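You operate a simulated robot arm through the tools that you are given. There is no shell and no other tool. Be economical: measure what you need, move in short steps, check, and stop when the job is done.

You are at the controls of a simulated two-armed robot. One attempt, no reset.

TASK
Put the carton that says "clips" from the top of the grey trolley in the steel tray. Put the 24 mm bearing from the top of the grey parts trolley on the drawbar plate and the 27 mm bearing on the top of the fitting bench. Put the tin that says "silver" from the front of the trailer bed on the lower shelf of the lift bench and the tin marked "flat" on top of the shoe carton there. Fetch the red strap ratchet and set it on top of the plywood board. Put the grey paint tin from the far edge of the trailer bed on top of the brown wide carton there. Take the rubber bellows on the tail end of the trailer bed and put it away on the top of the grey trolley. Put the hub seal marked "D" from the tail end of the trailer bed on the left shelf under the wiring bench and the hub seal that says "C" on the rear of the trailer bed. Put the small carton labelled "fuses" from the rear of the trailer bed on the far edge of the trailer bed and the small carton that says "ties" on the bottom shelf of the grey parts trolley. Lift the pack socket flap open. Do these in any order. Set down upright: tin, rubber bellows, small carton.

Only the result counts: the job must be done as asked and must still hold three seconds after the hand-in. Knocking over, shifting, dropping, spilling or breaking anything else fails it. Lids that push on must go on centred and level and be pressed home; caps that screw on are set level and turned clockwise until they are tight.

THE ROBOT
Two 7-joint arms with two-finger parallel grippers on one trunk, on a base that drives. Base frame: it is fixed to the floor where the robot stands at the start and does not move with it; the origin is under the middle of the robot, x ahead of it, y to its left, z up; the surface under the hand at the start is at about z = 0.62. Readings come in m, rad, newtons and seconds.
The left shoulder is at the start at [0.085, 0.182, 1.015], the right one opposite. With the tool pointing down near the work surface each hand reaches from about 0.1 to 0.74 m from the robot's upright axis, wherever it stands, measured 20 degrees to its own side. Places, roughly: bearing [2.25, 2.25, 1]; black paint tin, silver paint tin, white tin [3.25, -0.25, 0.75]; bottom shelf of the grey parts trolley [2.5, 2.2, 0.2]; carton [0.5, 0, 0.75]; drawbar plate [2, -0.9, 0.3]; far edge of the trailer bed [5.6, -1.8, 0.7]; grey paint tin [5.5, -1.75, 0.75]; hub seal [6.25, -0.75, 0.75]; left shelf under the wiring bench [8.7, 1.4, 0.2]; lower shelf of the lift bench [4.8, 2.2, 0.3]; pack socket flap [6.5, -2.2, 0.6]; plywood board (57x30x4 cm) [2.1, -3.5, 0.3]; rear of the trailer bed [5.7, -0.2, 0.7]; red strap ratchet (5x13x5 cm) [2.9, -1.7, 0.7]; rubber bellows (8x8x10 cm) [6.1, -0.9, 0.7]; shoe carton [4, -0.25, 0.75]; small carton [5.25, -0.25, 0.75]; steel tray (50x27x6 cm) [1.9, -3.5, 0.8]; top of the fitting bench [6, 2.1, 0.9]; top of the grey trolley [0.6, 0, 0.6]; wide carton [5.25, -1.75, 0.75]. Payload 3.91 kg a hand.
The tool frame of a hand sits at the grasp point between the pads (the TCP): z along the fingers, y along the line on which they close. The tips reach 0.03 m beyond it. Largest opening 0.11 m; finger width 0.02, thickness 0.01; the body of the gripper, 0.048 by 0.112 m, starts 0.055 m behind the TCP.
Orientation is that of the tool frame in the base frame, as [roll, pitch, yaw] about the fixed x, y, z axes, in that order (R = Rz(yaw) Ry(pitch) Rx(roll)). With the fingers straight down and closing along the base's y, the tool's x points along the base's -x, its y along +y and its z along -z.

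THE INTERFACE
- The arms move only by the tool send_rows. It takes "left_targets", "right_targets" or both (then of equal length, played together; a hand with none holds still); each is a list of rows, each an object of numbers (a shift or turn left out is 0, a gripper value left out holds the last): "dx", "dy", "dz": the shift along the tool's x, y, z in m; "ax", "ay", "az": the turn, a rotation vector about the tool's x, y, z in rad. In form: [{"dx": .., "dy": .., "dz": .., "ax": .., "ay": .., "az": ..}, ...]. A call has 1 to 10 rows; each row is the pose to reach, as a shift and turn from the pose commanded when the call began, along the tool's axes at that moment. "left_hand" and "right_hand" are, for a hand that has rows, the gripper command, from -1 (shut) to 1 (fully open), values between in proportion, set as the call begins (left out, the last holds). Rows are played at 5 a second. More than 0.05 m and 0.15 rad between two rows, or a gripper value outside its range, and nothing of the call is played. A pose out of reach is approached as far as the arm can. The call stops where the force on the tool passes 40 N (or 10 N more than at its start, if that is more) or the arm is blocked; 0.2 s more then pass. The fingers move at their own pace (about 0.072 m/s each) and stop on an object; they squeeze with about 38 N. The grip force told is the motor's: it shows also when the fingers shut on nothing. Time passes only in rows, and 0.2 s behind the last, so rows that repeat a pose let the fingers close. It gives the time, the measured TCP pose, the force on the tool (base axes), the opening and the grip force at its end, in the units of the frame above (readings bear some noise), with the torque about the TCP (base axes, N m) and any sound that the robot's microphone picked up, and new pictures: "pictures" is both (left out), scene, wrist or none (wrist: the cameras of the hands that moved).
- Cameras (640 x 400 px; columns grow to the right, rows downward): "scene" is now at [0.2251, 0.024, 1.1753]; the picture's right is [0.32, -0.95, 0.00], its down [-0.74, -0.25, -0.63] and it looks along [0.60, 0.20, -0.78] (base axes); focal length 257 px, centre (320, 200). "left" rides on the left gripper at [0.072, -0.017, -0.103] in its tool frame; the picture's right is [0.23, 0.97, 0.00], its down [-0.76, 0.18, -0.62] and it looks along [-0.61, 0.14, 0.78] (tool axes); focal length 222 px, centre (320, 200). "right" rides on the right gripper at [0.073, 0.017, -0.103] in its tool frame; the picture's right is [-0.23, 0.97, 0.00], its down [-0.76, -0.18, -0.62] and it looks along [-0.61, -0.14, 0.78] (tool axes); focal length 222 px, centre (320, 200). There is no depth. A picture from a camera that has moved, and an enlarged one, comes with that camera's place and axes in the base frame and with its lens.
- lift_body(by): slides the trunk up (or, below 0, down) by that many m; the arms and the scene camera ride with it, the base frame stays. It gives what a move gives, with no picture.
- roll_base(legs): drives the robot by 1 to 6 legs, each [ahead, left, turn to the left] in m, m and rad, along the robot's own axes; the way and the turn of a leg run together, so that a leg with both is an arc; at most 1.5 m and 3.142 rad a leg. The arms and the cameras ride along, it lands a little off, and it stops where it bumps. It gives what a move gives, and a new picture of the scene camera.
- aim_head(pan, tilt): turns the head with the scene camera to pan (to the left, within 1.396 rad either way) and tilt (down, from -0.506 to 1.204), counted from straight ahead of the robot. It gives what a move gives, and a new picture of the scene camera.
- enlarge(camera, box): a new picture of the part [left, top, right, bottom] of that camera's present view, enlarged. The clock stands still meanwhile.
- close_job(): hands the job in; it is judged then, once.

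Go step by step. Nothing tells you exact positions but the pictures and the camera data: compare them with the known pose of the tool, close in by small moves and look again before you grip or let go. The budget is 577 turns and 360 pictures, counting those below and the enlarged ones. Unless the task says otherwise, let go and move clear before handing in.

The tools are called after "Call:" by a JSON object that holds its "name" and its "arguments". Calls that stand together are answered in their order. send_rows: Moves the arms, as the interface text tells. Its arguments: {"type":"object","properties":{"left_targets":{"type":"array","items":{"type":"object","properties":{"dx":{"type":"number"},"dy":{"type":"number"},"dz":{"type":"number"},"ax":{"type":"number"},"ay":{"type":"number"},"az":{"type":"number"}}}},"left_hand":{"type":"number"},"right_targets":{"type":"array","items":{"type":"object","properties":{"dx":{"type":"number"},"dy":{"type":"number"},"dz":{"type":"number"},"ax":{"type":"number"},"ay":{"type":"number"},"az":{"type":"number"}}}},"right_hand":{"type":"number"},"pictures":{"type":"string","enum":["both","scene","wrist","none"]}},"required":[]} The other tools are called the same way: lift_body (by) slides the trunk up or down; roll_base (legs) drives the base; aim_head (pan, tilt) turns the head that bears the scene camera; enlarge (camera, box) takes an enlarged picture of a part of a camera's view; close_job () hands the job in.

At the start:

```text
time_s: 0.0
left_tool_pos: [0.5326, 0.2889, 0.8765]
left_orientation: [3.141, 0.0, -3.14]
left_wrist_force: [-0.8, -0.3, -0.5]
left_moment: [0.02, 0.01, 0.02]
left_opening: 0.1098
left_finger_force: 0.1
right_tool_pos: [0.5038, -0.099, 0.9272]
right_orientation: [3.141, 0.0, -3.141]
right_wrist_force: [-0.7, -0.5, -0.4]
right_moment: [0.01, 0.01, 0.01]
right_opening: 0.11
right_finger_force: 0.1
trunk travel left (down, up): [-0.275, 0.239]
robot x, y, heading: [0.0006, -0.0017, 0.001]
head pan, tilt: [0.326, 0.89]
```

scene: 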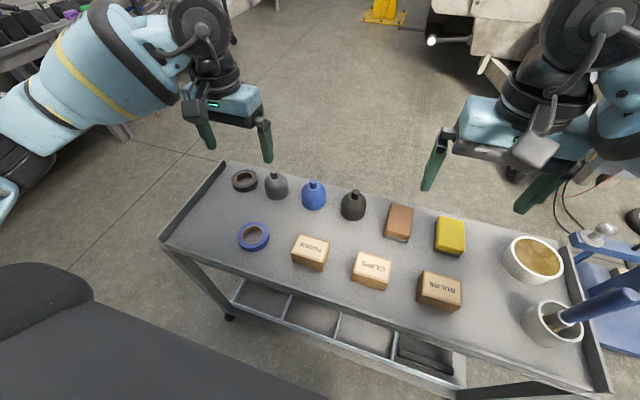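
right: 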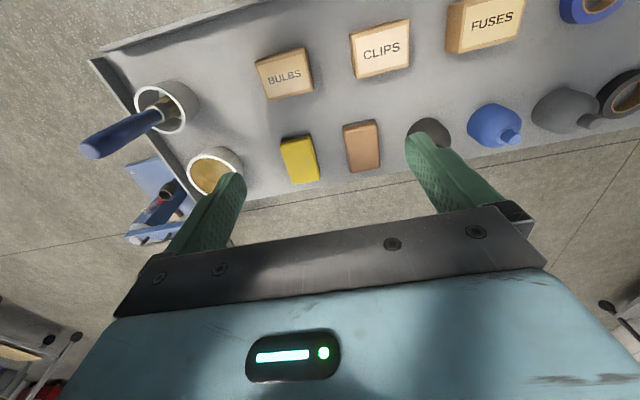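
left: 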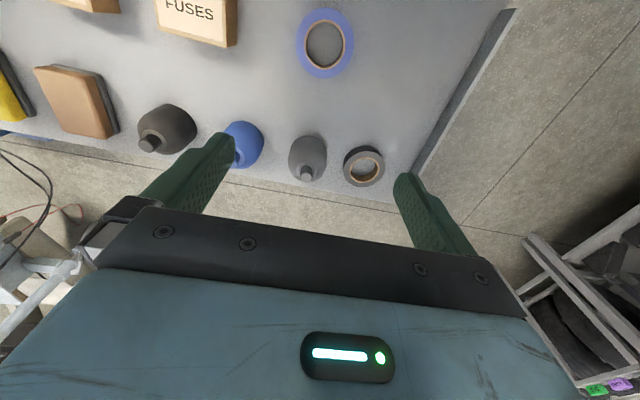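

The clips carton is in the middle of the near row, about (0.48, -0.005) with its top near 0.66. I'll bring the right hand over it and look.

Call:
{"name": "send_rows", "arguments": {"right_targets": [{"dx": 0.006, "dy": 0.023, "dz": 0.03}, {"dx": 0.012, "dy": 0.046, "dz": 0.06}, {"dx": 0.018, "dy": 0.07, "dz": 0.09}, {"dx": 0.025, "dy": 0.093, "dz": 0.12}, {"dx": 0.025, "dy": 0.093, "dz": 0.155}], "right_hand": 1, "pictures": "both"}}

Call:
{"name": "aim_head", "arguments": {"pan": 0, "tilt": 0.3}}

```text
time_s: 1.2
left_tool_pos: [0.5315, 0.2898, 0.877]
left_orientation: [3.141, 0.0, -3.14]
left_wrist_force: [0.5, -0.5, 0.4]
left_moment: [0.02, 0.01, -0.01]
left_opening: 0.1099
left_finger_force: 0.1
right_tool_pos: [0.4747, -0.0021, 0.7733]
right_orientation: [-3.141, 0.0, 3.141]
right_wrist_force: [-0.8, 0.1, -0.3]
right_moment: [-0.01, -0.04, 0.01]
right_opening: 0.1098
right_finger_force: 0.2
trunk travel left (down, up): [-0.275, 0.239]
robot x, y, heading: [0.0028, 0.0035, 0.006]
head pan, tilt: [0.326, 0.89]
camera scene: at [0.2254, 0.0237, 1.1752], right [0.32, -0.95, 0.0], down [-0.74, -0.25, -0.63], along [0.6, 0.2, -0.78], focal length 257 px, centre (320, 200)
camera right: at [0.4033, 0.0137, 0.876], right [0.23, 0.97, 0.0], down [0.76, -0.18, 0.62], along [0.61, -0.14, -0.78], focal length 222 px, centre (320, 200)
```

scene: 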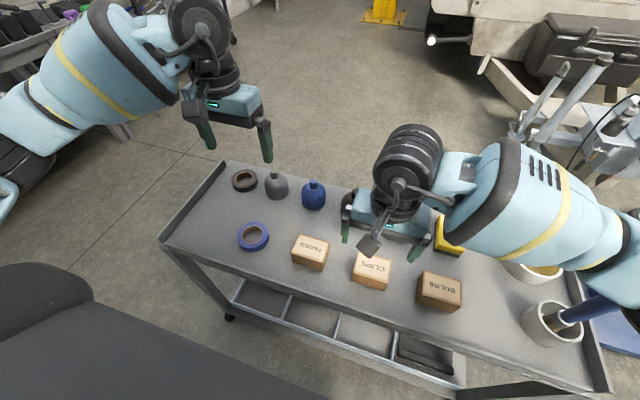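
right: 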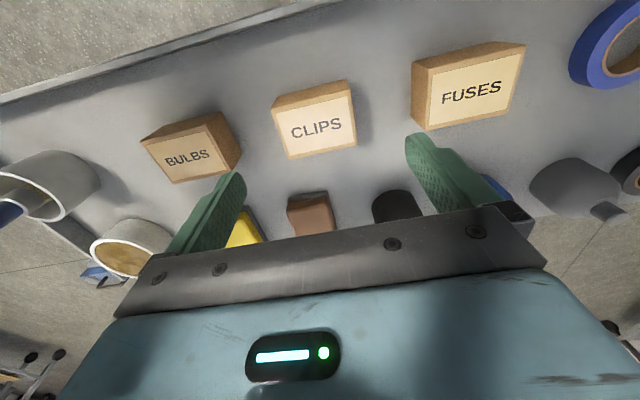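

```text
time_s: 2.2
left_tool_pos: [0.5332, 0.2891, 0.8762]
left_orientation: [-3.142, 0.0, -3.139]
left_wrist_force: [0.2, 0.1, -0.4]
left_moment: [0.01, -0.01, 0.02]
left_opening: 0.11
left_finger_force: 0.0
right_tool_pos: [0.4752, -0.0018, 0.7732]
right_orientation: [-3.141, -0.002, -3.141]
right_wrist_force: [-0.6, -0.9, 0.3]
right_moment: [0.0, 0.0, 0.02]
right_opening: 0.1102
right_finger_force: 0.0
trunk travel left (down, up): [-0.275, 0.239]
robot x, y, heading: [-0.0012, -0.0017, 0.002]
head pan, tilt: [0.0, 0.3]
camera scene: at [0.2465, -0.0003, 1.2267], right [0.0, -1.0, 0.0], down [-0.3, 0.0, -0.96], along [0.96, 0.0, -0.3], focal length 257 px, centre (320, 200)
```

scene: 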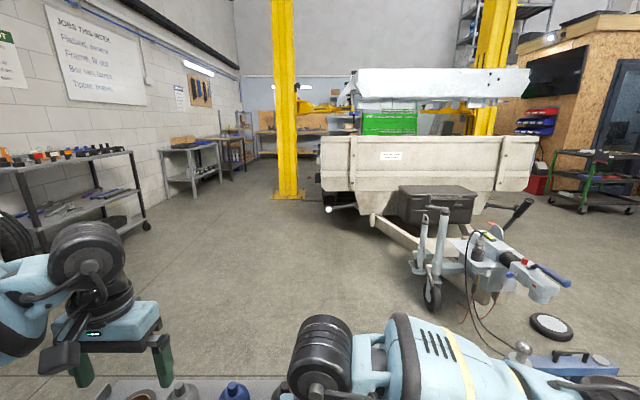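

The carton sits at about (0.482, -0.010), roughly 7 x 5 cm. I'll go down and grip it.

Call:
{"name": "send_rows", "arguments": {"right_targets": [{"dx": -0.007, "dy": -0.008, "dz": 0.03}, {"dx": -0.007, "dy": -0.008, "dz": 0.06}, {"dx": -0.007, "dy": -0.008, "dz": 0.09}, {"dx": -0.007, "dy": -0.008, "dz": 0.114}], "pictures": "none"}}

Call:
{"name": "send_rows", "arguments": {"right_targets": [{}, {}, {}, {}], "right_hand": -1, "pictures": "wrist"}}

```text
time_s: 3.2
left_tool_pos: [0.5332, 0.2905, 0.8764]
left_orientation: [-3.14, 0.001, -3.141]
left_wrist_force: [-0.9, 0.5, -0.1]
left_moment: [0.0, 0.02, 0.0]
left_opening: 0.11
left_finger_force: 0.0
right_tool_pos: [0.483, -0.0137, 0.6585]
right_orientation: [3.141, 0.0, 3.141]
right_wrist_force: [0.7, -0.5, 0.7]
right_moment: [-0.03, 0.01, 0.03]
right_opening: 0.11
right_finger_force: 0.1
trunk travel left (down, up): [-0.275, 0.239]
robot x, y, heading: [-0.0032, 0.0008, -0.005]
head pan, tilt: [0.0, 0.3]
```

```text
time_s: 4.2
left_tool_pos: [0.5323, 0.2902, 0.8773]
left_orientation: [-3.139, -0.001, -3.14]
left_wrist_force: [-0.1, -0.2, -0.4]
left_moment: [0.04, 0.04, 0.0]
left_opening: 0.1102
left_finger_force: 0.1
right_tool_pos: [0.4834, -0.0126, 0.6586]
right_orientation: [-3.142, -0.001, 3.14]
right_wrist_force: [0.6, -0.2, -0.1]
right_moment: [0.02, 0.0, -0.01]
right_opening: 0.0746
right_finger_force: 37.3
trunk travel left (down, up): [-0.275, 0.239]
robot x, y, heading: [0.0004, 0.001, -0.002]
head pan, tilt: [0.0, 0.3]
camera right: at [0.4105, 0.003, 0.7618], right [0.23, 0.97, 0.0], down [0.76, -0.18, 0.62], along [0.61, -0.14, -0.78], focal length 222 px, centre (320, 200)
```

right: 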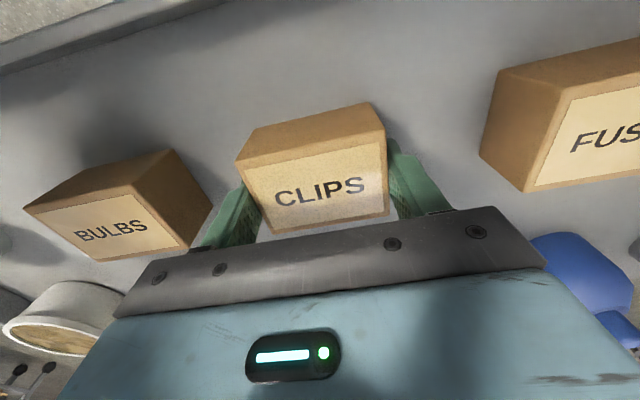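

Clips is gripped at 7.5 cm. I'll lift it, tuck both hands in a little, and look to the right where the tray should be.

Call:
{"name": "send_rows", "arguments": {"right_targets": [{"dz": -0.05}, {"dz": -0.1}, {"dz": -0.15}, {"dz": -0.2}, {"dz": -0.25}, {"dz": -0.3}, {"dz": -0.3, "dx": 0.05}, {"dz": -0.3, "dx": 0.1}, {"dz": -0.3, "dx": 0.13, "dy": -0.04}, {"dz": -0.3, "dx": 0.13, "dy": -0.09}], "left_targets": [{}, {}, {}, {"dz": -0.02}, {"dz": -0.04}, {"dz": -0.06}, {"dz": -0.08, "dx": 0.05}, {"dz": -0.08, "dx": 0.1}, {"dz": -0.08, "dx": 0.15}, {"dz": -0.08, "dx": 0.18}], "pictures": "none"}}

Call:
{"name": "aim_head", "arguments": {"pan": -1.1, "tilt": 0.3}}

```text
refused: row 7 steps farther than a row can; nothing moved
```

```text
time_s: 5.5
left_tool_pos: [0.5318, 0.288, 0.8764]
left_orientation: [-3.141, -0.001, -3.139]
left_wrist_force: [-0.2, 0.2, -0.1]
left_moment: [-0.06, -0.01, 0.01]
left_opening: 0.1099
left_finger_force: 0.1
right_tool_pos: [0.484, -0.0145, 0.6589]
right_orientation: [-3.14, -0.001, 3.141]
right_wrist_force: [0.5, -0.3, -0.5]
right_moment: [0.03, 0.02, 0.0]
right_opening: 0.0747
right_finger_force: 38.1
trunk travel left (down, up): [-0.275, 0.239]
robot x, y, heading: [-0.002, -0.0019, 0.001]
head pan, tilt: [-1.1, 0.3]
camera scene: at [0.1957, -0.0836, 1.2267], right [-0.89, -0.45, 0.0], down [-0.13, 0.26, -0.96], along [0.43, -0.85, -0.3], focal length 257 px, centre (320, 200)
```

scene: 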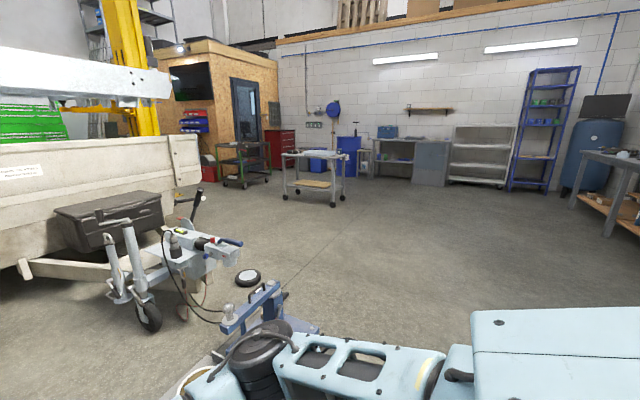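

The tray table is ahead to the right, with the plywood on its lower shelf. I'll redo the lift with shorter steps and zoom in on the trailer's front corner.

Call:
{"name": "send_rows", "arguments": {"right_targets": [{"dz": -0.045}, {"dz": -0.09}, {"dz": -0.135}, {"dz": -0.18}, {"dz": -0.22}, {"dz": -0.25, "dx": 0.03}, {"dz": -0.25, "dx": 0.07}, {"dz": -0.25, "dx": 0.11}, {"dz": -0.25, "dx": 0.13, "dy": -0.04}, {"dz": -0.25, "dx": 0.13, "dy": -0.085}], "left_targets": [{}, {}, {}, {"dx": 0.02}, {"dx": 0.04}, {"dx": 0.06}, {"dx": 0.09}, {"dx": 0.12}, {"dx": 0.15}, {"dx": 0.18}], "pictures": "none"}}

Call:
{"name": "enlarge", "arguments": {"camera": "scene", "box": [20, 120, 380, 320]}}

```text
time_s: 7.7
left_tool_pos: [0.352, 0.2893, 0.8794]
left_orientation: [3.141, -0.001, -3.14]
left_wrist_force: [1.3, 0.5, 0.0]
left_moment: [-0.02, 0.01, 0.01]
left_opening: 0.1097
left_finger_force: 0.1
right_tool_pos: [0.3529, -0.1008, 0.9094]
right_orientation: [3.141, -0.002, 3.141]
right_wrist_force: [0.0, -0.3, -2.4]
right_moment: [0.03, -0.02, 0.0]
right_opening: 0.0749
right_finger_force: 38.0
trunk travel left (down, up): [-0.275, 0.239]
robot x, y, heading: [-0.0027, -0.0007, 0.0]
head pan, tilt: [-1.1, 0.3]
```

```text
1.78 times, centred on (200, 220) of scene
camera zoom: at [0.1949, -0.0842, 1.2268], right [-0.89, -0.45, 0.0], down [-0.13, 0.26, -0.96], along [0.43, -0.85, -0.3], focal length 457 px, centre (533, 164)
```

zoom: 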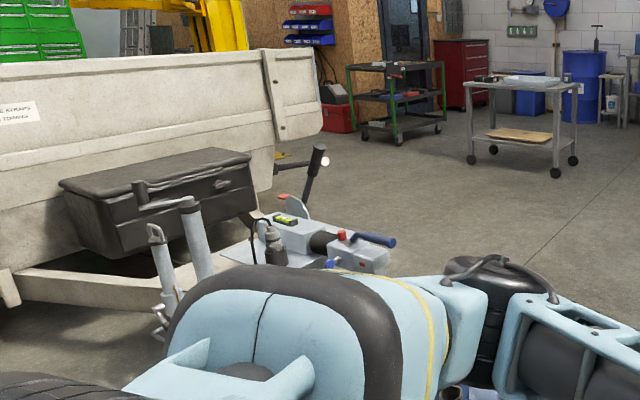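

The tray table is clear to see. I'll back away from the trolley and strafe right past the drawbar.

Call:
{"name": "roll_base", "arguments": {"legs": [[-0.45, 0, 0], [0, -1.4, 0], [0.3, -0.9, 0]]}}

Call:
{"name": "aim_head", "arguments": {"pan": 0.15, "tilt": 0.2}}

```text
time_s: 30.6
left_tool_pos: [0.2475, -2.0173, 0.8782]
left_orientation: [-3.14, 0.0, -3.105]
left_wrist_force: [-0.8, -0.1, 0.2]
left_moment: [-0.03, 0.03, -0.04]
left_opening: 0.11
left_finger_force: 0.0
right_tool_pos: [0.2621, -2.4046, 0.9089]
right_orientation: [-3.141, 0.002, -3.107]
right_wrist_force: [0.0, 0.6, -1.8]
right_moment: [-0.03, -0.02, 0.01]
right_opening: 0.0746
right_finger_force: 37.7
trunk travel left (down, up): [-0.275, 0.239]
robot x, y, heading: [-0.0906, -2.3193, 0.037]
head pan, tilt: [-1.1, 0.3]
camera scene: at [0.1043, -2.3942, 1.2267], right [-0.87, -0.48, 0.0], down [-0.14, 0.26, -0.96], along [0.46, -0.84, -0.3], focal length 257 px, centre (320, 200)
```

scene: 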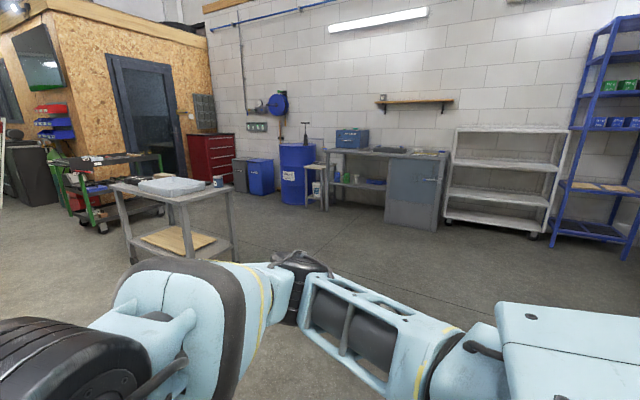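

```text
time_s: 32.0
left_tool_pos: [0.2487, -2.0156, 0.8778]
left_orientation: [-3.141, 0.002, -3.105]
left_wrist_force: [-0.4, 0.1, -0.3]
left_moment: [0.0, -0.01, -0.01]
left_opening: 0.1099
left_finger_force: 0.1
right_tool_pos: [0.2616, -2.4035, 0.9088]
right_orientation: [3.141, 0.0, -3.108]
right_wrist_force: [-0.4, 0.3, -1.5]
right_moment: [0.01, 0.03, -0.02]
right_opening: 0.0745
right_finger_force: 38.2
trunk travel left (down, up): [-0.275, 0.239]
robot x, y, heading: [-0.0919, -2.3195, 0.035]
head pan, tilt: [0.15, 0.201]
camera scene: at [0.1506, -2.2954, 1.236], right [0.18, -0.98, 0.0], down [-0.2, -0.04, -0.98], along [0.96, 0.18, -0.2], focal length 257 px, centre (320, 200)
```

scene: 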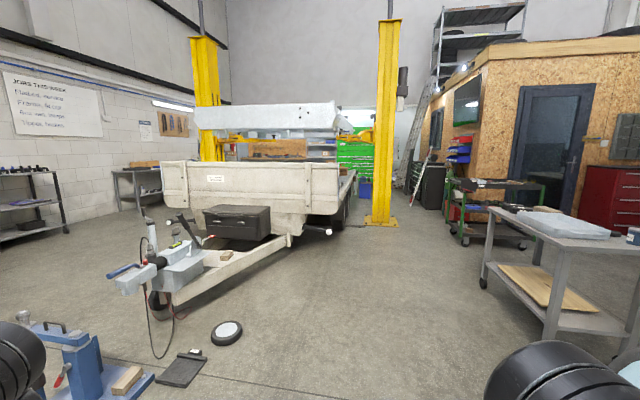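

The trailer sides are open, with a yellow lift post on the far side near (4.2, -2.6). I'll drive alongside the trailer's front corner and face it to find the ratchet.

Call:
{"name": "roll_base", "arguments": {"legs": [[1.45, -0.2, 0], [1.4, -0.32, 0], [0, 0, 1.535]]}}

Call:
{"name": "aim_head", "arguments": {"pan": 0, "tilt": 0.6}}

```text
time_s: 50.0
left_tool_pos: [2.5425, -2.4007, 0.8795]
left_orientation: [-3.141, -0.001, -1.596]
left_wrist_force: [-0.5, -0.1, 0.6]
left_moment: [0.06, -0.01, -0.01]
left_opening: 0.1098
left_finger_force: 0.0
right_tool_pos: [2.9299, -2.411, 0.9081]
right_orientation: [3.141, 0.001, -1.596]
right_wrist_force: [0.0, 0.7, -2.1]
right_moment: [-0.01, -0.04, -0.01]
right_opening: 0.0744
right_finger_force: 38.3
trunk travel left (down, up): [-0.275, 0.239]
robot x, y, heading: [2.8214, -2.7624, 1.543]
head pan, tilt: [0.15, 0.201]
camera scene: at [2.8169, -2.5171, 1.236], right [0.99, 0.12, 0.0], down [0.02, -0.2, -0.98], along [-0.12, 0.97, -0.2], focal length 257 px, centre (320, 200)
```

scene: 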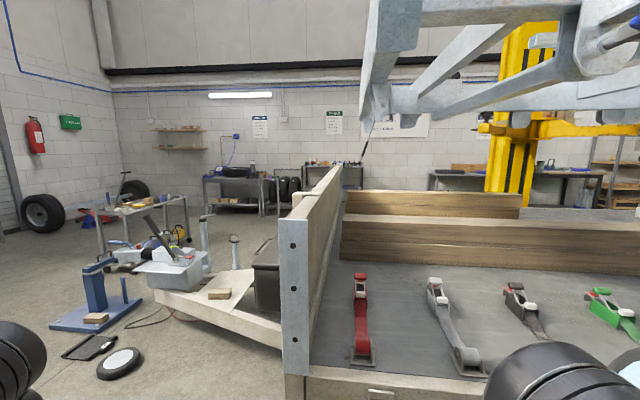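

```text
time_s: 50.8
left_tool_pos: [2.5438, -2.4018, 0.8791]
left_orientation: [3.141, 0.001, -1.598]
left_wrist_force: [0.9, -0.9, -0.3]
left_moment: [-0.02, -0.01, -0.01]
left_opening: 0.11
left_finger_force: 0.1
right_tool_pos: [2.9308, -2.4094, 0.9084]
right_orientation: [3.141, 0.0, -1.596]
right_wrist_force: [0.2, -0.7, -1.6]
right_moment: [-0.01, -0.02, 0.02]
right_opening: 0.0748
right_finger_force: 37.6
trunk travel left (down, up): [-0.275, 0.239]
robot x, y, heading: [2.8235, -2.7641, 1.545]
head pan, tilt: [0.0, 0.6]
camera scene: at [2.8307, -2.5212, 1.1993], right [1.0, -0.03, 0.0], down [-0.01, -0.56, -0.83], along [0.02, 0.83, -0.56], focal length 257 px, centre (320, 200)
```

scene: 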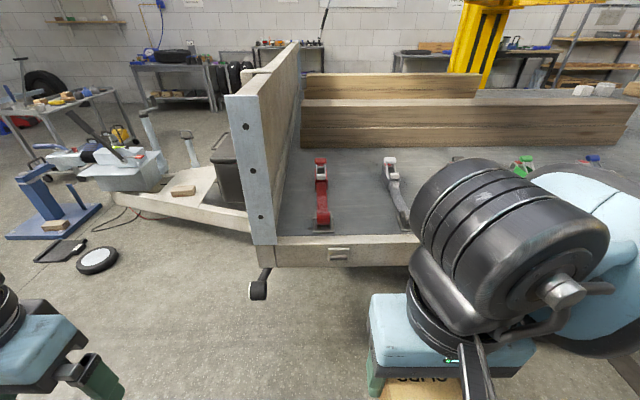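

The red ratchet is the leftmost item on the bed, behind the headboard. I'll zoom in on it.

Call:
{"name": "enlarge", "arguments": {"camera": "scene", "box": [240, 140, 400, 240]}}

```text
4.00 times, centred on (320, 190) of scene
camera zoom: at [2.8307, -2.5212, 1.1993], right [1.0, -0.03, 0.0], down [-0.01, -0.56, -0.83], along [0.02, 0.83, -0.56], focal length 1028 px, centre (320, 240)
```

zoom: 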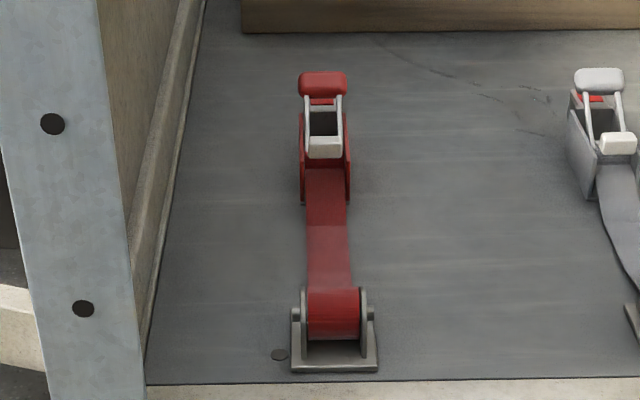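

The ratchet body is at about (2.855, -1.67). I'll raise the trunk so the left arm clears the headboard, shift both hands to the right, and drive closer.

Call:
{"name": "lift_body", "arguments": {"by": 0.2}}

Call:
{"name": "send_rows", "arguments": {"right_targets": [{"dy": -0.04}, {"dy": -0.08}, {"dy": -0.12}, {"dy": -0.12}], "left_targets": [{"dy": -0.04}, {"dy": -0.08}, {"dy": -0.12}, {"dy": -0.15}], "pictures": "none"}}

Call:
{"name": "roll_base", "arguments": {"legs": [[0.15, -0.14, 0], [0.19, 0, 0.025]]}}

```text
time_s: 53.0
left_tool_pos: [2.543, -2.4009, 1.0778]
left_orientation: [3.141, -0.002, -1.598]
left_wrist_force: [0.1, 0.0, -1.2]
left_moment: [0.01, -0.03, -0.01]
left_opening: 0.1098
left_finger_force: 0.0
right_tool_pos: [2.9317, -2.4095, 1.1078]
right_orientation: [-3.14, 0.0, -1.596]
right_wrist_force: [0.0, 0.0, -2.1]
right_moment: [-0.02, 0.02, 0.0]
right_opening: 0.0745
right_finger_force: 38.1
trunk travel left (down, up): [-0.475, 0.039]
robot x, y, heading: [2.8227, -2.7628, 1.546]
head pan, tilt: [0.0, 0.6]
```

```text
time_s: 54.0
left_tool_pos: [2.6947, -2.4062, 1.0767]
left_orientation: [-3.14, 0.0, -1.595]
left_wrist_force: [0.3, -0.5, -0.3]
left_moment: [-0.04, 0.01, 0.04]
left_opening: 0.11
left_finger_force: 0.0
right_tool_pos: [3.0503, -2.4115, 1.1092]
right_orientation: [3.141, -0.001, -1.598]
right_wrist_force: [1.0, -0.4, -1.9]
right_moment: [-0.03, -0.02, -0.01]
right_opening: 0.0745
right_finger_force: 37.9
trunk travel left (down, up): [-0.475, 0.039]
robot x, y, heading: [2.8196, -2.7632, 1.55]
head pan, tilt: [0.0, 0.6]
```

```text
time_s: 57.0
left_tool_pos: [2.8328, -2.0759, 1.0777]
left_orientation: [3.142, -0.001, -1.574]
left_wrist_force: [0.5, -0.2, -0.2]
left_moment: [-0.01, 0.01, 0.01]
left_opening: 0.1101
left_finger_force: 0.1
right_tool_pos: [3.1891, -2.0721, 1.1086]
right_orientation: [-3.141, 0.0, -1.573]
right_wrist_force: [-0.3, 1.0, -1.3]
right_moment: [-0.02, -0.01, 0.02]
right_opening: 0.0744
right_finger_force: 37.7
trunk travel left (down, up): [-0.475, 0.039]
robot x, y, heading: [2.9729, -2.4247, 1.57]
head pan, tilt: [0.0, 0.6]
camera scene: at [2.9728, -2.2774, 1.4204], right [1.0, 0.0, 0.0], down [0.0, -0.56, -0.83], along [0.0, 0.83, -0.56], focal length 257 px, centre (320, 200)
```

scene: 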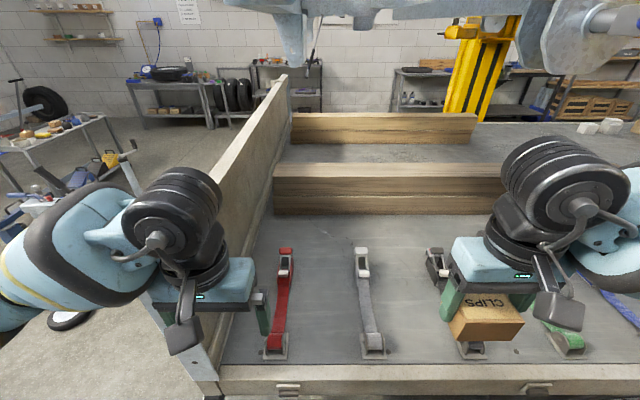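

The ratchet body now measures about (2.853, -1.68). I'll bring the left hand above it.

Call:
{"name": "send_rows", "arguments": {"left_targets": [{"dx": -0.045, "dy": -0.02}, {"dx": -0.09, "dy": -0.02}, {"dx": -0.135, "dy": -0.02}, {"dx": -0.18, "dy": -0.02}, {"dx": -0.225, "dy": -0.02, "dz": 0.02}, {"dx": -0.265, "dy": -0.02, "dz": 0.05}, {"dx": -0.3, "dy": -0.02, "dz": 0.08}, {"dx": -0.335, "dy": -0.02, "dz": 0.11}, {"dx": -0.37, "dy": -0.02, "dz": 0.14}, {"dx": -0.39, "dy": -0.02, "dz": 0.17}], "left_hand": 1, "pictures": "both"}}

```text
time_s: 59.2
left_tool_pos: [2.8481, -1.7714, 0.929]
left_orientation: [3.139, 0.0, -1.572]
left_wrist_force: [0.1, 0.6, 0.2]
left_moment: [0.03, 0.06, 0.0]
left_opening: 0.1101
left_finger_force: 0.1
left hand out of reach, approached as far as the arm can: row 8, 9, 10
right_tool_pos: [3.1921, -2.0726, 1.1084]
right_orientation: [3.139, 0.0, -1.572]
right_wrist_force: [0.2, 0.4, -0.8]
right_moment: [0.01, 0.06, 0.0]
right_opening: 0.0746
right_finger_force: 38.2
trunk travel left (down, up): [-0.475, 0.039]
robot x, y, heading: [2.9693, -2.4242, 1.573]
head pan, tilt: [0.0, 0.6]
camera scene: at [2.9758, -2.2779, 1.4204], right [1.0, 0.0, 0.0], down [0.0, -0.56, -0.83], along [0.0, 0.83, -0.56], focal length 257 px, centre (320, 200)
camera left: at [2.8641, -1.8444, 1.0332], right [-0.97, -0.23, 0.0], down [-0.17, 0.76, 0.62], along [-0.14, 0.61, -0.78], focal length 222 px, centre (320, 200)
```

scene: 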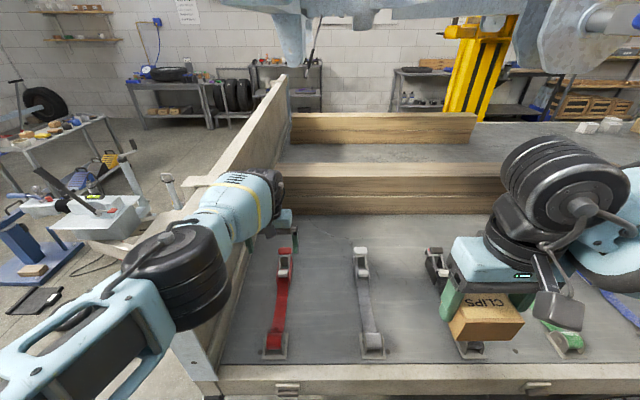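
left: 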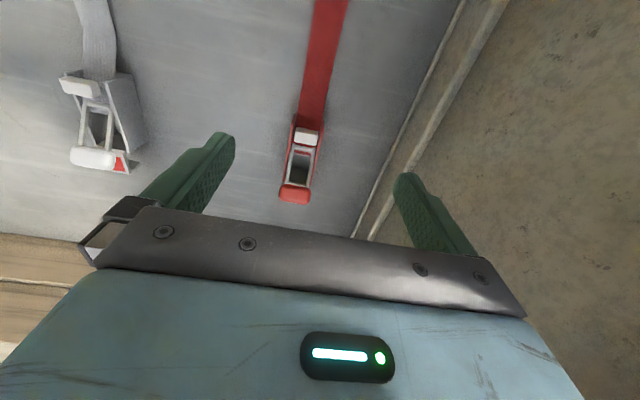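

The reach is about 0.1 m short, so I'll roll 0.1 m closer and then re-settle the hand.

Call:
{"name": "roll_base", "arguments": {"legs": [[0.1, 0, 0]]}}

Call:
{"name": "send_rows", "arguments": {"left_targets": [{"dx": 0.03, "dz": 0.03}, {"dx": 0.03, "dz": 0.06}], "pictures": "wrist"}}

```text
time_s: 60.4
left_tool_pos: [2.8444, -1.673, 0.9297]
left_orientation: [3.14, 0.0, -1.568]
left_wrist_force: [0.3, 0.2, 0.2]
left_moment: [0.03, 0.03, 0.0]
left_opening: 0.1097
left_finger_force: 0.0
right_tool_pos: [3.1882, -1.9735, 1.1082]
right_orientation: [-3.141, 0.0, -1.57]
right_wrist_force: [-1.1, 0.6, -2.5]
right_moment: [-0.01, 0.0, 0.0]
right_opening: 0.0747
right_finger_force: 38.2
trunk travel left (down, up): [-0.475, 0.039]
robot x, y, heading: [2.9746, -2.3256, 1.569]
head pan, tilt: [0.0, 0.6]
camera scene: at [2.9725, -2.1787, 1.4204], right [1.0, 0.0, 0.0], down [0.0, -0.56, -0.83], along [0.0, 0.83, -0.56], focal length 257 px, centre (320, 200)
```

scene: 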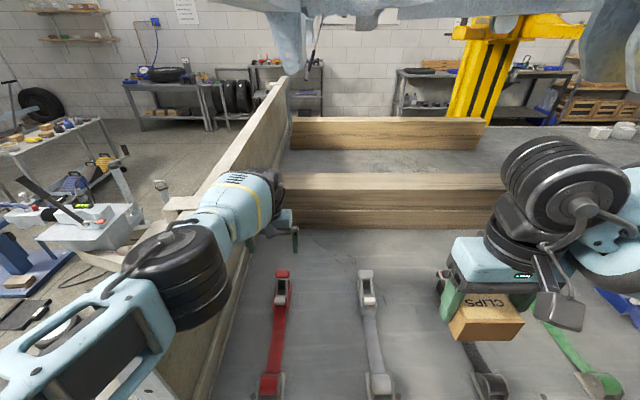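

```text
time_s: 61.0
left_tool_pos: [2.8483, -1.6834, 0.8824]
left_orientation: [-3.141, -0.002, -1.57]
left_wrist_force: [-0.2, -0.8, 0.2]
left_moment: [-0.01, -0.02, -0.02]
left_opening: 0.11
left_finger_force: 0.1
left hand out of reach, approached as far as the arm can: row 1, 2
right_tool_pos: [3.1888, -1.973, 1.1091]
right_orientation: [3.14, -0.001, -1.571]
right_wrist_force: [0.5, -0.4, -1.2]
right_moment: [-0.01, 0.0, -0.02]
right_opening: 0.0747
right_finger_force: 37.9
trunk travel left (down, up): [-0.475, 0.039]
robot x, y, heading: [2.9737, -2.3259, 1.568]
head pan, tilt: [0.0, 0.6]
camera left: at [2.8655, -1.7553, 0.9867], right [-0.97, -0.23, 0.0], down [-0.18, 0.76, 0.62], along [-0.14, 0.61, -0.78], focal length 222 px, centre (320, 200)
```

left: 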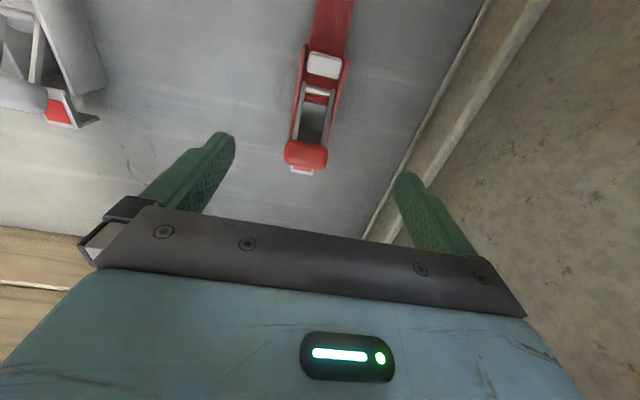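

The raised trunk limits the downward reach. The hand is well aligned over the ratchet, so I'll lower the trunk by 0.1 m.

Call:
{"name": "lift_body", "arguments": {"by": -0.1}}

Call:
{"name": "send_rows", "arguments": {"left_targets": [{"dx": 0.05, "dy": -0.005, "dz": 0.0}, {"dx": 0.06, "dy": -0.005, "dz": 0.02}], "pictures": "wrist"}}

```text
time_s: 61.9
left_tool_pos: [2.8455, -1.7133, 0.731]
left_orientation: [3.141, -0.164, -1.57]
left_wrist_force: [-0.9, -12.9, 24.2]
left_moment: [-0.27, -0.05, 0.09]
left_opening: 0.1099
left_finger_force: 0.0
right_tool_pos: [3.1901, -1.9738, 1.0398]
right_orientation: [3.141, -0.016, -1.57]
right_wrist_force: [0.2, 0.2, -1.8]
right_moment: [-0.04, -0.03, -0.01]
right_opening: 0.0745
right_finger_force: 38.1
trunk travel left (down, up): [-0.411, 0.103]
robot x, y, heading: [2.9734, -2.3256, 1.573]
head pan, tilt: [0.0, 0.6]
stopped: the force on the tool passed its limit at 102 N (the readings are from after the stop); the commanded pose is now the measured one
```

```text
refused: row 1 steps farther than a row can; nothing moved
```

The hand went down further than expected and the fingertips touched the bed. I'll ease it up and look.

Call:
{"name": "send_rows", "arguments": {"left_targets": [{"dz": -0.012}], "pictures": "both"}}

```text
time_s: 62.2
left_tool_pos: [2.8453, -1.7095, 0.7397]
left_orientation: [3.139, -0.164, -1.569]
left_wrist_force: [0.4, -0.6, 0.0]
left_moment: [0.04, -0.01, 0.03]
left_opening: 0.11
left_finger_force: 0.1
right_tool_pos: [3.1896, -1.9714, 1.0382]
right_orientation: [-3.142, -0.015, -1.571]
right_wrist_force: [-0.6, 0.3, -1.1]
right_moment: [0.03, -0.02, -0.01]
right_opening: 0.0746
right_finger_force: 37.8
trunk travel left (down, up): [-0.411, 0.103]
robot x, y, heading: [2.9708, -2.326, 1.569]
head pan, tilt: [0.0, 0.6]
camera scene: at [2.9726, -2.13, 1.3414], right [1.0, 0.0, 0.0], down [0.0, -0.57, -0.82], along [0.0, 0.82, -0.57], focal length 257 px, centre (320, 200)
camera left: at [2.8641, -1.7632, 0.8547], right [-0.97, -0.23, 0.04], down [-0.18, 0.85, 0.49], along [-0.14, 0.47, -0.87], focal length 222 px, centre (320, 200)
```

scene: 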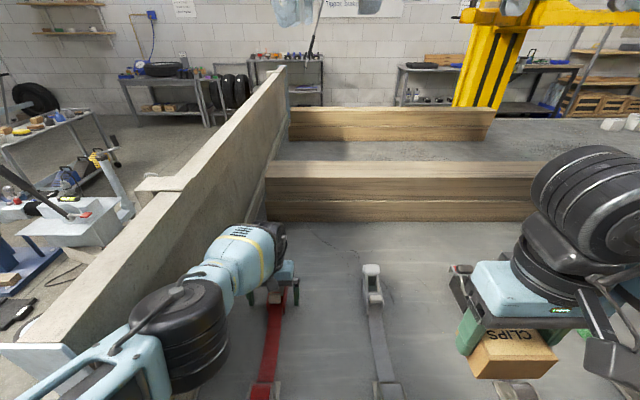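
left: 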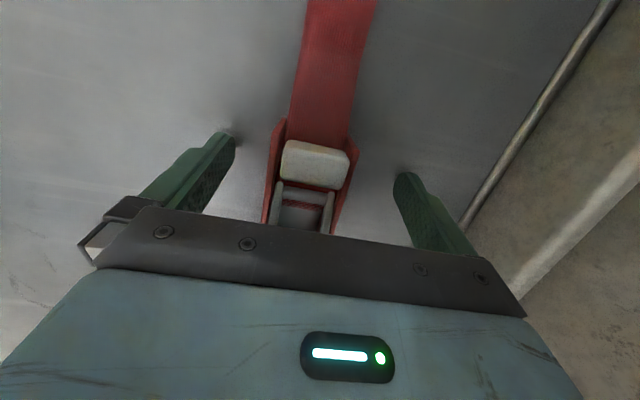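

The fingers straddle the red body, and the bed is at z ≈ 0.70. I'll straighten the hand, move 3 cm forward to the body's middle, and close.

Call:
{"name": "send_rows", "arguments": {"left_targets": [{"dx": -0.015, "dy": -0.003, "dz": -0.001, "ay": -0.1}, {"dx": -0.03, "dy": -0.006, "dz": -0.002, "ay": -0.164}], "pictures": "none"}}

Call:
{"name": "send_rows", "arguments": {"left_targets": [{}, {}, {}, {}, {}], "left_hand": -1, "pictures": "wrist"}}

```text
time_s: 62.9
left_tool_pos: [2.8537, -1.679, 0.738]
left_orientation: [-3.141, 0.003, -1.57]
left_wrist_force: [0.4, 0.0, -0.4]
left_moment: [0.0, -0.03, 0.01]
left_opening: 0.1098
left_finger_force: 0.1
left hand out of reach, approached as far as the arm can: row 1
right_tool_pos: [3.1884, -1.9712, 1.0389]
right_orientation: [3.141, -0.016, -1.569]
right_wrist_force: [0.9, 0.3, -1.6]
right_moment: [0.02, -0.02, 0.02]
right_opening: 0.0745
right_finger_force: 38.2
trunk travel left (down, up): [-0.411, 0.103]
robot x, y, heading: [2.9734, -2.3303, 1.566]
head pan, tilt: [0.0, 0.6]
```

```text
time_s: 64.0
left_tool_pos: [2.8536, -1.6796, 0.7397]
left_orientation: [-3.141, 0.001, -1.572]
left_wrist_force: [1.3, 0.5, -0.5]
left_moment: [0.13, -0.15, -0.04]
left_opening: 0.0448
left_finger_force: 37.4
right_tool_pos: [3.1893, -1.9726, 1.0398]
right_orientation: [-3.141, -0.015, -1.569]
right_wrist_force: [0.5, -0.2, -0.8]
right_moment: [0.05, -0.01, -0.01]
right_opening: 0.0745
right_finger_force: 38.2
trunk travel left (down, up): [-0.411, 0.103]
robot x, y, heading: [2.9734, -2.3262, 1.573]
head pan, tilt: [0.0, 0.6]
camera left: at [2.8711, -1.7516, 0.8428], right [-0.97, -0.23, 0.0], down [-0.18, 0.76, 0.62], along [-0.14, 0.61, -0.78], focal length 222 px, centre (320, 200)
```

left: 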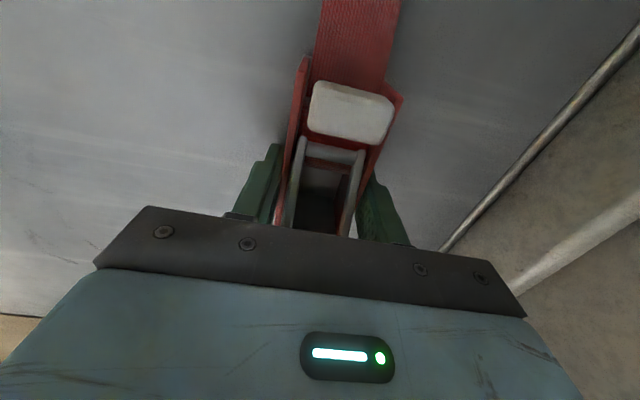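

Gripped at 4.5 cm. I'll lift gently to see whether the strap holds it.

Call:
{"name": "send_rows", "arguments": {"left_targets": [{"dz": -0.03}, {"dz": -0.06}, {"dz": -0.09}, {"dz": -0.12}], "pictures": "both"}}

```text
time_s: 65.0
left_tool_pos: [2.8476, -1.6523, 0.8302]
left_orientation: [3.14, -0.001, -1.568]
left_wrist_force: [-1.1, 0.2, -3.5]
left_moment: [0.05, 0.01, 0.0]
left_opening: 0.0446
left_finger_force: 38.2
left hand out of reach, approached as far as the arm can: row 1, 2, 3, 4
right_tool_pos: [3.1883, -1.9715, 1.0386]
right_orientation: [3.141, -0.016, -1.569]
right_wrist_force: [-0.2, -0.1, -1.2]
right_moment: [-0.03, 0.01, 0.02]
right_opening: 0.0748
right_finger_force: 37.9
trunk travel left (down, up): [-0.411, 0.103]
robot x, y, heading: [2.9728, -2.3273, 1.57]
head pan, tilt: [0.0, 0.6]
camera scene: at [2.9721, -2.1308, 1.3417], right [1.0, 0.0, 0.0], down [0.0, -0.56, -0.83], along [0.0, 0.83, -0.56], focal length 257 px, centre (320, 200)
camera left: at [2.8645, -1.7243, 0.9336], right [-0.97, -0.23, 0.0], down [-0.18, 0.76, 0.62], along [-0.14, 0.61, -0.78], focal length 222 px, centre (320, 200)
```

scene: 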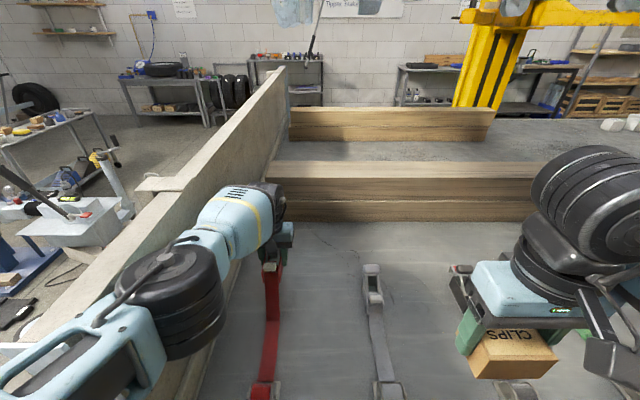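
left: 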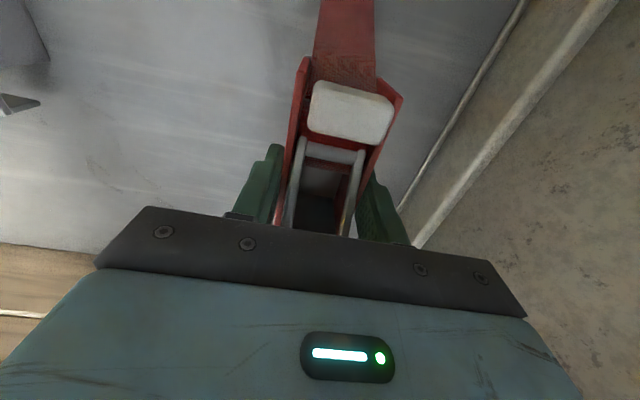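

The ratchet is lifting, and the webbing seems to pay out from its floor reel. I'll raise it more and pull back towards the robot while watching the force.

Call:
{"name": "send_rows", "arguments": {"left_targets": [{"dx": 0.04, "dz": -0.02}, {"dx": 0.08, "dz": -0.05}, {"dx": 0.12, "dz": -0.08}, {"dx": 0.16, "dz": -0.11}, {"dx": 0.2, "dz": -0.14}], "pictures": "both"}}

```text
time_s: 66.2
left_tool_pos: [2.8962, -1.6506, 0.9588]
left_orientation: [-3.126, 0.003, -1.564]
left_wrist_force: [0.4, -1.0, -3.4]
left_moment: [0.07, 0.02, 0.0]
left_opening: 0.0444
left_finger_force: 38.6
left hand out of reach, approached as far as the arm can: row 1, 2, 3, 4, 5
right_tool_pos: [3.1903, -1.9722, 1.0391]
right_orientation: [3.142, -0.014, -1.57]
right_wrist_force: [0.1, -0.5, -1.5]
right_moment: [0.02, -0.01, 0.0]
right_opening: 0.0746
right_finger_force: 38.1
trunk travel left (down, up): [-0.411, 0.103]
robot x, y, heading: [2.9706, -2.3298, 1.572]
head pan, tilt: [0.0, 0.6]
camera scene: at [2.9741, -2.1324, 1.3421], right [1.0, 0.0, 0.0], down [0.0, -0.56, -0.83], along [0.0, 0.83, -0.56], focal length 257 px, centre (320, 200)
camera left: at [2.9119, -1.7225, 1.0621], right [-0.97, -0.23, -0.02], down [-0.19, 0.76, 0.62], along [-0.13, 0.61, -0.78], focal length 222 px, centre (320, 200)
```

scene: 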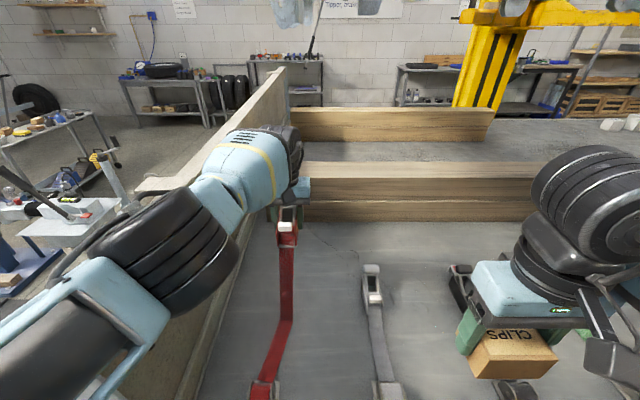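
left: 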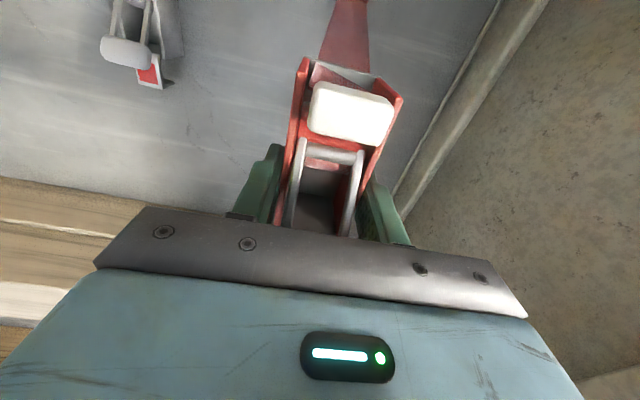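

The left arm seems to be stuck in an awkward joint configuration. I'll try a small retract to free it.

Call:
{"name": "send_rows", "arguments": {"left_targets": [{"dx": 0.03, "dy": 0.02}, {"dx": 0.07, "dy": 0.04}, {"dx": 0.11, "dy": 0.05}, {"dx": 0.15, "dy": 0.05}], "pictures": "none"}}

```text
time_s: 67.2
left_tool_pos: [2.8602, -1.6405, 0.9692]
left_orientation: [3.141, 0.0, -1.571]
left_wrist_force: [-1.3, 0.4, -3.6]
left_moment: [0.01, -0.04, 0.01]
left_opening: 0.0448
left_finger_force: 38.1
left hand out of reach, approached as far as the arm can: row 1, 2, 3, 4
right_tool_pos: [3.1875, -1.9724, 1.0395]
right_orientation: [3.141, -0.016, -1.568]
right_wrist_force: [-0.2, -0.1, -1.4]
right_moment: [-0.01, -0.03, -0.02]
right_opening: 0.0745
right_finger_force: 38.1
trunk travel left (down, up): [-0.411, 0.103]
robot x, y, heading: [2.9704, -2.3291, 1.575]
head pan, tilt: [0.0, 0.6]
```

The arm still reads as out of reach. I'll back the base out 0.3 m with the ratchet held up and free the arm in the open.

Call:
{"name": "roll_base", "arguments": {"legs": [[-0.3, 0.0, 0]]}}

```text
time_s: 69.3
left_tool_pos: [2.858, -1.9333, 0.9685]
left_orientation: [3.141, 0.004, -1.569]
left_wrist_force: [0.0, 0.2, -3.3]
left_moment: [0.03, 0.01, 0.03]
left_opening: 0.0449
left_finger_force: 38.4
right_tool_pos: [3.1884, -2.2639, 1.0385]
right_orientation: [-3.14, -0.016, -1.566]
right_wrist_force: [0.0, 0.2, -1.0]
right_moment: [0.0, 0.0, 0.01]
right_opening: 0.0745
right_finger_force: 38.5
trunk travel left (down, up): [-0.411, 0.103]
robot x, y, heading: [2.9716, -2.6236, 1.574]
head pan, tilt: [0.0, 0.6]
camera scene: at [2.9724, -2.4235, 1.3417], right [1.0, 0.0, 0.0], down [0.0, -0.57, -0.82], along [0.0, 0.82, -0.57], focal length 257 px, centre (320, 200)
```

scene: 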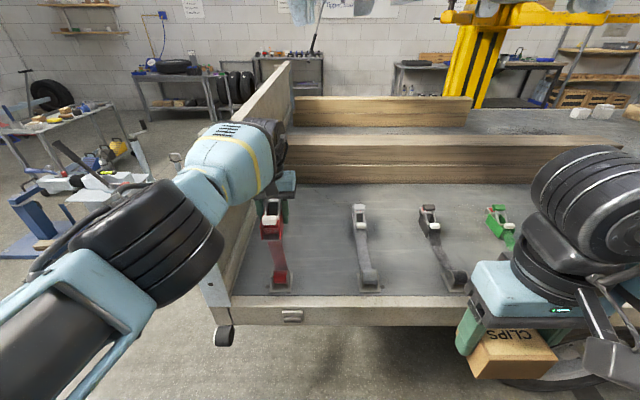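

Call:
{"name": "roll_base", "arguments": {"legs": [[-0.3, 0.0, 0]]}}

Call:
{"name": "enlarge", "arguments": {"camera": "scene", "box": [160, 120, 400, 270]}}

```text
time_s: 71.3
left_tool_pos: [2.8607, -2.2247, 0.9677]
left_orientation: [3.141, 0.004, -1.565]
left_wrist_force: [-0.7, 1.0, -3.8]
left_moment: [0.01, -0.01, 0.0]
left_opening: 0.0446
left_finger_force: 38.3
right_tool_pos: [3.1888, -2.5541, 1.0388]
right_orientation: [-3.142, -0.015, -1.568]
right_wrist_force: [-0.7, 0.5, -1.2]
right_moment: [0.0, -0.01, -0.01]
right_opening: 0.0744
right_finger_force: 37.7
trunk travel left (down, up): [-0.411, 0.103]
robot x, y, heading: [2.9735, -2.9139, 1.576]
head pan, tilt: [0.0, 0.6]
camera scene: at [2.9731, -2.7138, 1.3417], right [1.0, 0.0, 0.0], down [0.0, -0.57, -0.82], along [0.0, 0.82, -0.57], focal length 257 px, centre (320, 200)
```

scene: 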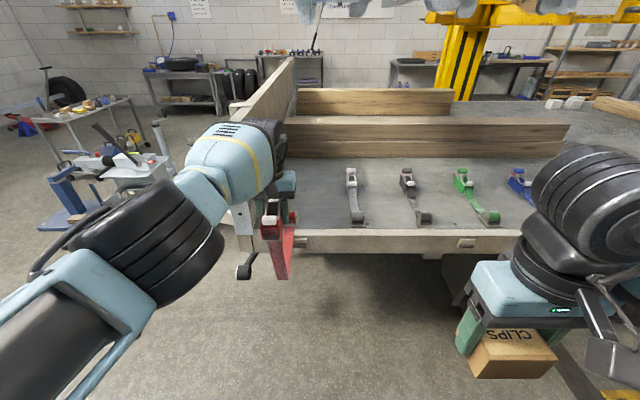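

```text
2.67 times, centred on (280, 195) of scene
camera zoom: at [2.9731, -2.7138, 1.3417], right [1.0, 0.0, 0.0], down [0.0, -0.57, -0.82], along [0.0, 0.82, -0.57], focal length 685 px, centre (427, 213)
```

zoom: 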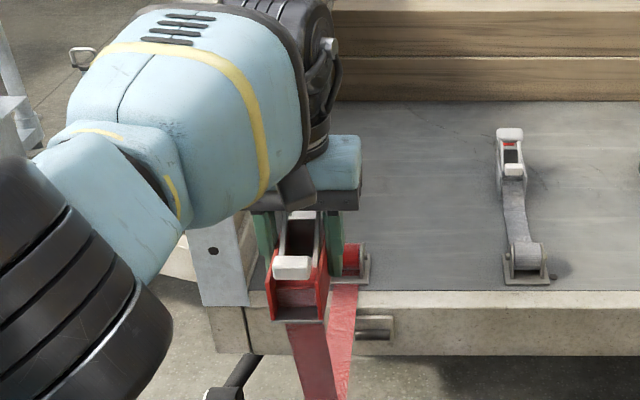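

The webbing is a slack tether that pays out freely so far. I'll reposition the left arm by going lower first and then retracting.

Call:
{"name": "send_rows", "arguments": {"left_targets": [{"dz": 0.04}, {"dz": 0.08}, {"dz": 0.1, "dx": 0.04}, {"dz": 0.1, "dx": 0.08}, {"dz": 0.1, "dx": 0.12}, {"dz": 0.1, "dx": 0.16}, {"dz": 0.1, "dx": 0.2}], "pictures": "scene"}}

```text
time_s: 72.9
left_tool_pos: [2.858, -2.2259, 0.8879]
left_orientation: [3.14, 0.004, -1.566]
left_wrist_force: [0.0, -0.8, -3.6]
left_moment: [-0.02, 0.02, 0.03]
left_opening: 0.0447
left_finger_force: 38.3
left hand out of reach, approached as far as the arm can: row 3, 4, 5, 6, 7
right_tool_pos: [3.1886, -2.5533, 1.0387]
right_orientation: [3.142, -0.017, -1.568]
right_wrist_force: [-0.5, 0.6, -1.9]
right_moment: [0.02, 0.0, 0.01]
right_opening: 0.0744
right_finger_force: 37.9
trunk travel left (down, up): [-0.411, 0.103]
robot x, y, heading: [2.9751, -2.9116, 1.57]
head pan, tilt: [0.0, 0.6]
camera scene: at [2.9731, -2.7134, 1.3417], right [1.0, 0.0, 0.0], down [0.0, -0.57, -0.82], along [0.0, 0.82, -0.57], focal length 257 px, centre (320, 200)
```

scene: 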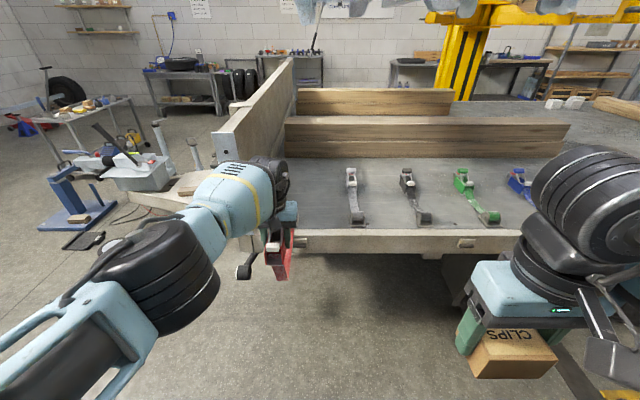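

The left arm appears to be straight-elbow singular. I'll try breaking the symmetry with a tilt and a sideways move.

Call:
{"name": "send_rows", "arguments": {"left_targets": [{"dx": 0.02, "dy": 0.03, "ay": -0.12}, {"dx": 0.04, "dy": 0.06, "ay": -0.24}, {"dx": 0.07, "dy": 0.1, "ay": -0.36}, {"dx": 0.1, "dy": 0.13, "ay": -0.36}, {"dx": 0.14, "dy": 0.14, "ay": -0.24}, {"dx": 0.18, "dy": 0.14, "ay": -0.12}, {"dx": 0.2, "dy": 0.14, "ay": 0}], "pictures": "none"}}

```text
time_s: 74.5
left_tool_pos: [2.9095, -2.2401, 1.0688]
left_orientation: [-3.135, 0.044, -1.529]
left_wrist_force: [1.9, -0.4, -4.6]
left_moment: [0.07, 0.1, 0.03]
left_opening: 0.0446
left_finger_force: 38.0
left hand out of reach, approached as far as the arm can: row 1, 2, 3, 4, 5, 6, 7
right_tool_pos: [3.1907, -2.5564, 1.0406]
right_orientation: [-3.141, -0.013, -1.569]
right_wrist_force: [0.1, -0.2, -0.9]
right_moment: [0.04, -0.02, 0.01]
right_opening: 0.075
right_finger_force: 37.7
trunk travel left (down, up): [-0.411, 0.103]
robot x, y, heading: [2.9744, -2.9113, 1.572]
head pan, tilt: [0.0, 0.6]
```

Call:
{"name": "send_rows", "arguments": {"left_targets": [{}, {}], "pictures": "none"}}

```text
time_s: 75.1
left_tool_pos: [2.9067, -2.2381, 1.062]
left_orientation: [-3.14, 0.041, -1.533]
left_wrist_force: [0.7, 0.4, -3.7]
left_moment: [0.03, 0.01, 0.02]
left_opening: 0.0445
left_finger_force: 38.0
right_tool_pos: [3.1879, -2.5547, 1.0391]
right_orientation: [-3.14, -0.016, -1.567]
right_wrist_force: [-0.5, 0.1, -1.4]
right_moment: [0.01, -0.01, 0.0]
right_opening: 0.0745
right_finger_force: 38.5
trunk travel left (down, up): [-0.411, 0.103]
robot x, y, heading: [2.9756, -2.9113, 1.574]
head pan, tilt: [0.0, 0.6]
```

Call:
{"name": "send_rows", "arguments": {"left_targets": [{"dx": 0.01}, {"dx": 0.02}, {"dx": 0.03}, {"dx": 0.04}, {"dx": 0.05}, {"dx": 0.06}], "pictures": "none"}}

```text
time_s: 76.5
left_tool_pos: [2.9068, -2.2467, 1.0668]
left_orientation: [-3.136, -0.002, -1.542]
left_wrist_force: [-0.6, 0.7, -3.2]
left_moment: [0.0, -0.01, -0.01]
left_opening: 0.0447
left_finger_force: 38.0
left hand out of reach, approached as far as the arm can: row 3, 4, 5, 6
right_tool_pos: [3.1892, -2.5549, 1.037]
right_orientation: [3.141, -0.017, -1.568]
right_wrist_force: [0.3, -1.2, -1.7]
right_moment: [-0.01, -0.04, 0.0]
right_opening: 0.0747
right_finger_force: 38.5
trunk travel left (down, up): [-0.411, 0.103]
robot x, y, heading: [2.9748, -2.9121, 1.57]
head pan, tilt: [0.0, 0.6]
```

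Call:
{"name": "send_rows", "arguments": {"left_targets": [{"dy": 0.04, "dz": 0.03}, {"dy": 0.08, "dz": 0.06}, {"dy": 0.12, "dz": 0.09}, {"dy": 0.15, "dz": 0.12}, {"dy": 0.19, "dz": 0.15}, {"dy": 0.22, "dz": 0.18}], "pictures": "none"}}

```text
time_s: 77.9
left_tool_pos: [2.743, -2.2116, 0.9109]
left_orientation: [3.123, -0.003, -1.503]
left_wrist_force: [0.1, -0.4, -3.7]
left_moment: [0.0, -0.02, -0.02]
left_opening: 0.0446
left_finger_force: 37.8
left hand out of reach, approached as far as the arm can: row 1, 2, 3, 4, 5, 6
right_tool_pos: [3.1884, -2.5534, 1.0399]
right_orientation: [-3.141, -0.016, -1.568]
right_wrist_force: [-0.3, 0.6, -1.9]
right_moment: [-0.01, -0.01, 0.0]
right_opening: 0.0748
right_finger_force: 37.7
trunk travel left (down, up): [-0.411, 0.103]
robot x, y, heading: [2.9736, -2.9119, 1.575]
head pan, tilt: [0.0, 0.6]
```

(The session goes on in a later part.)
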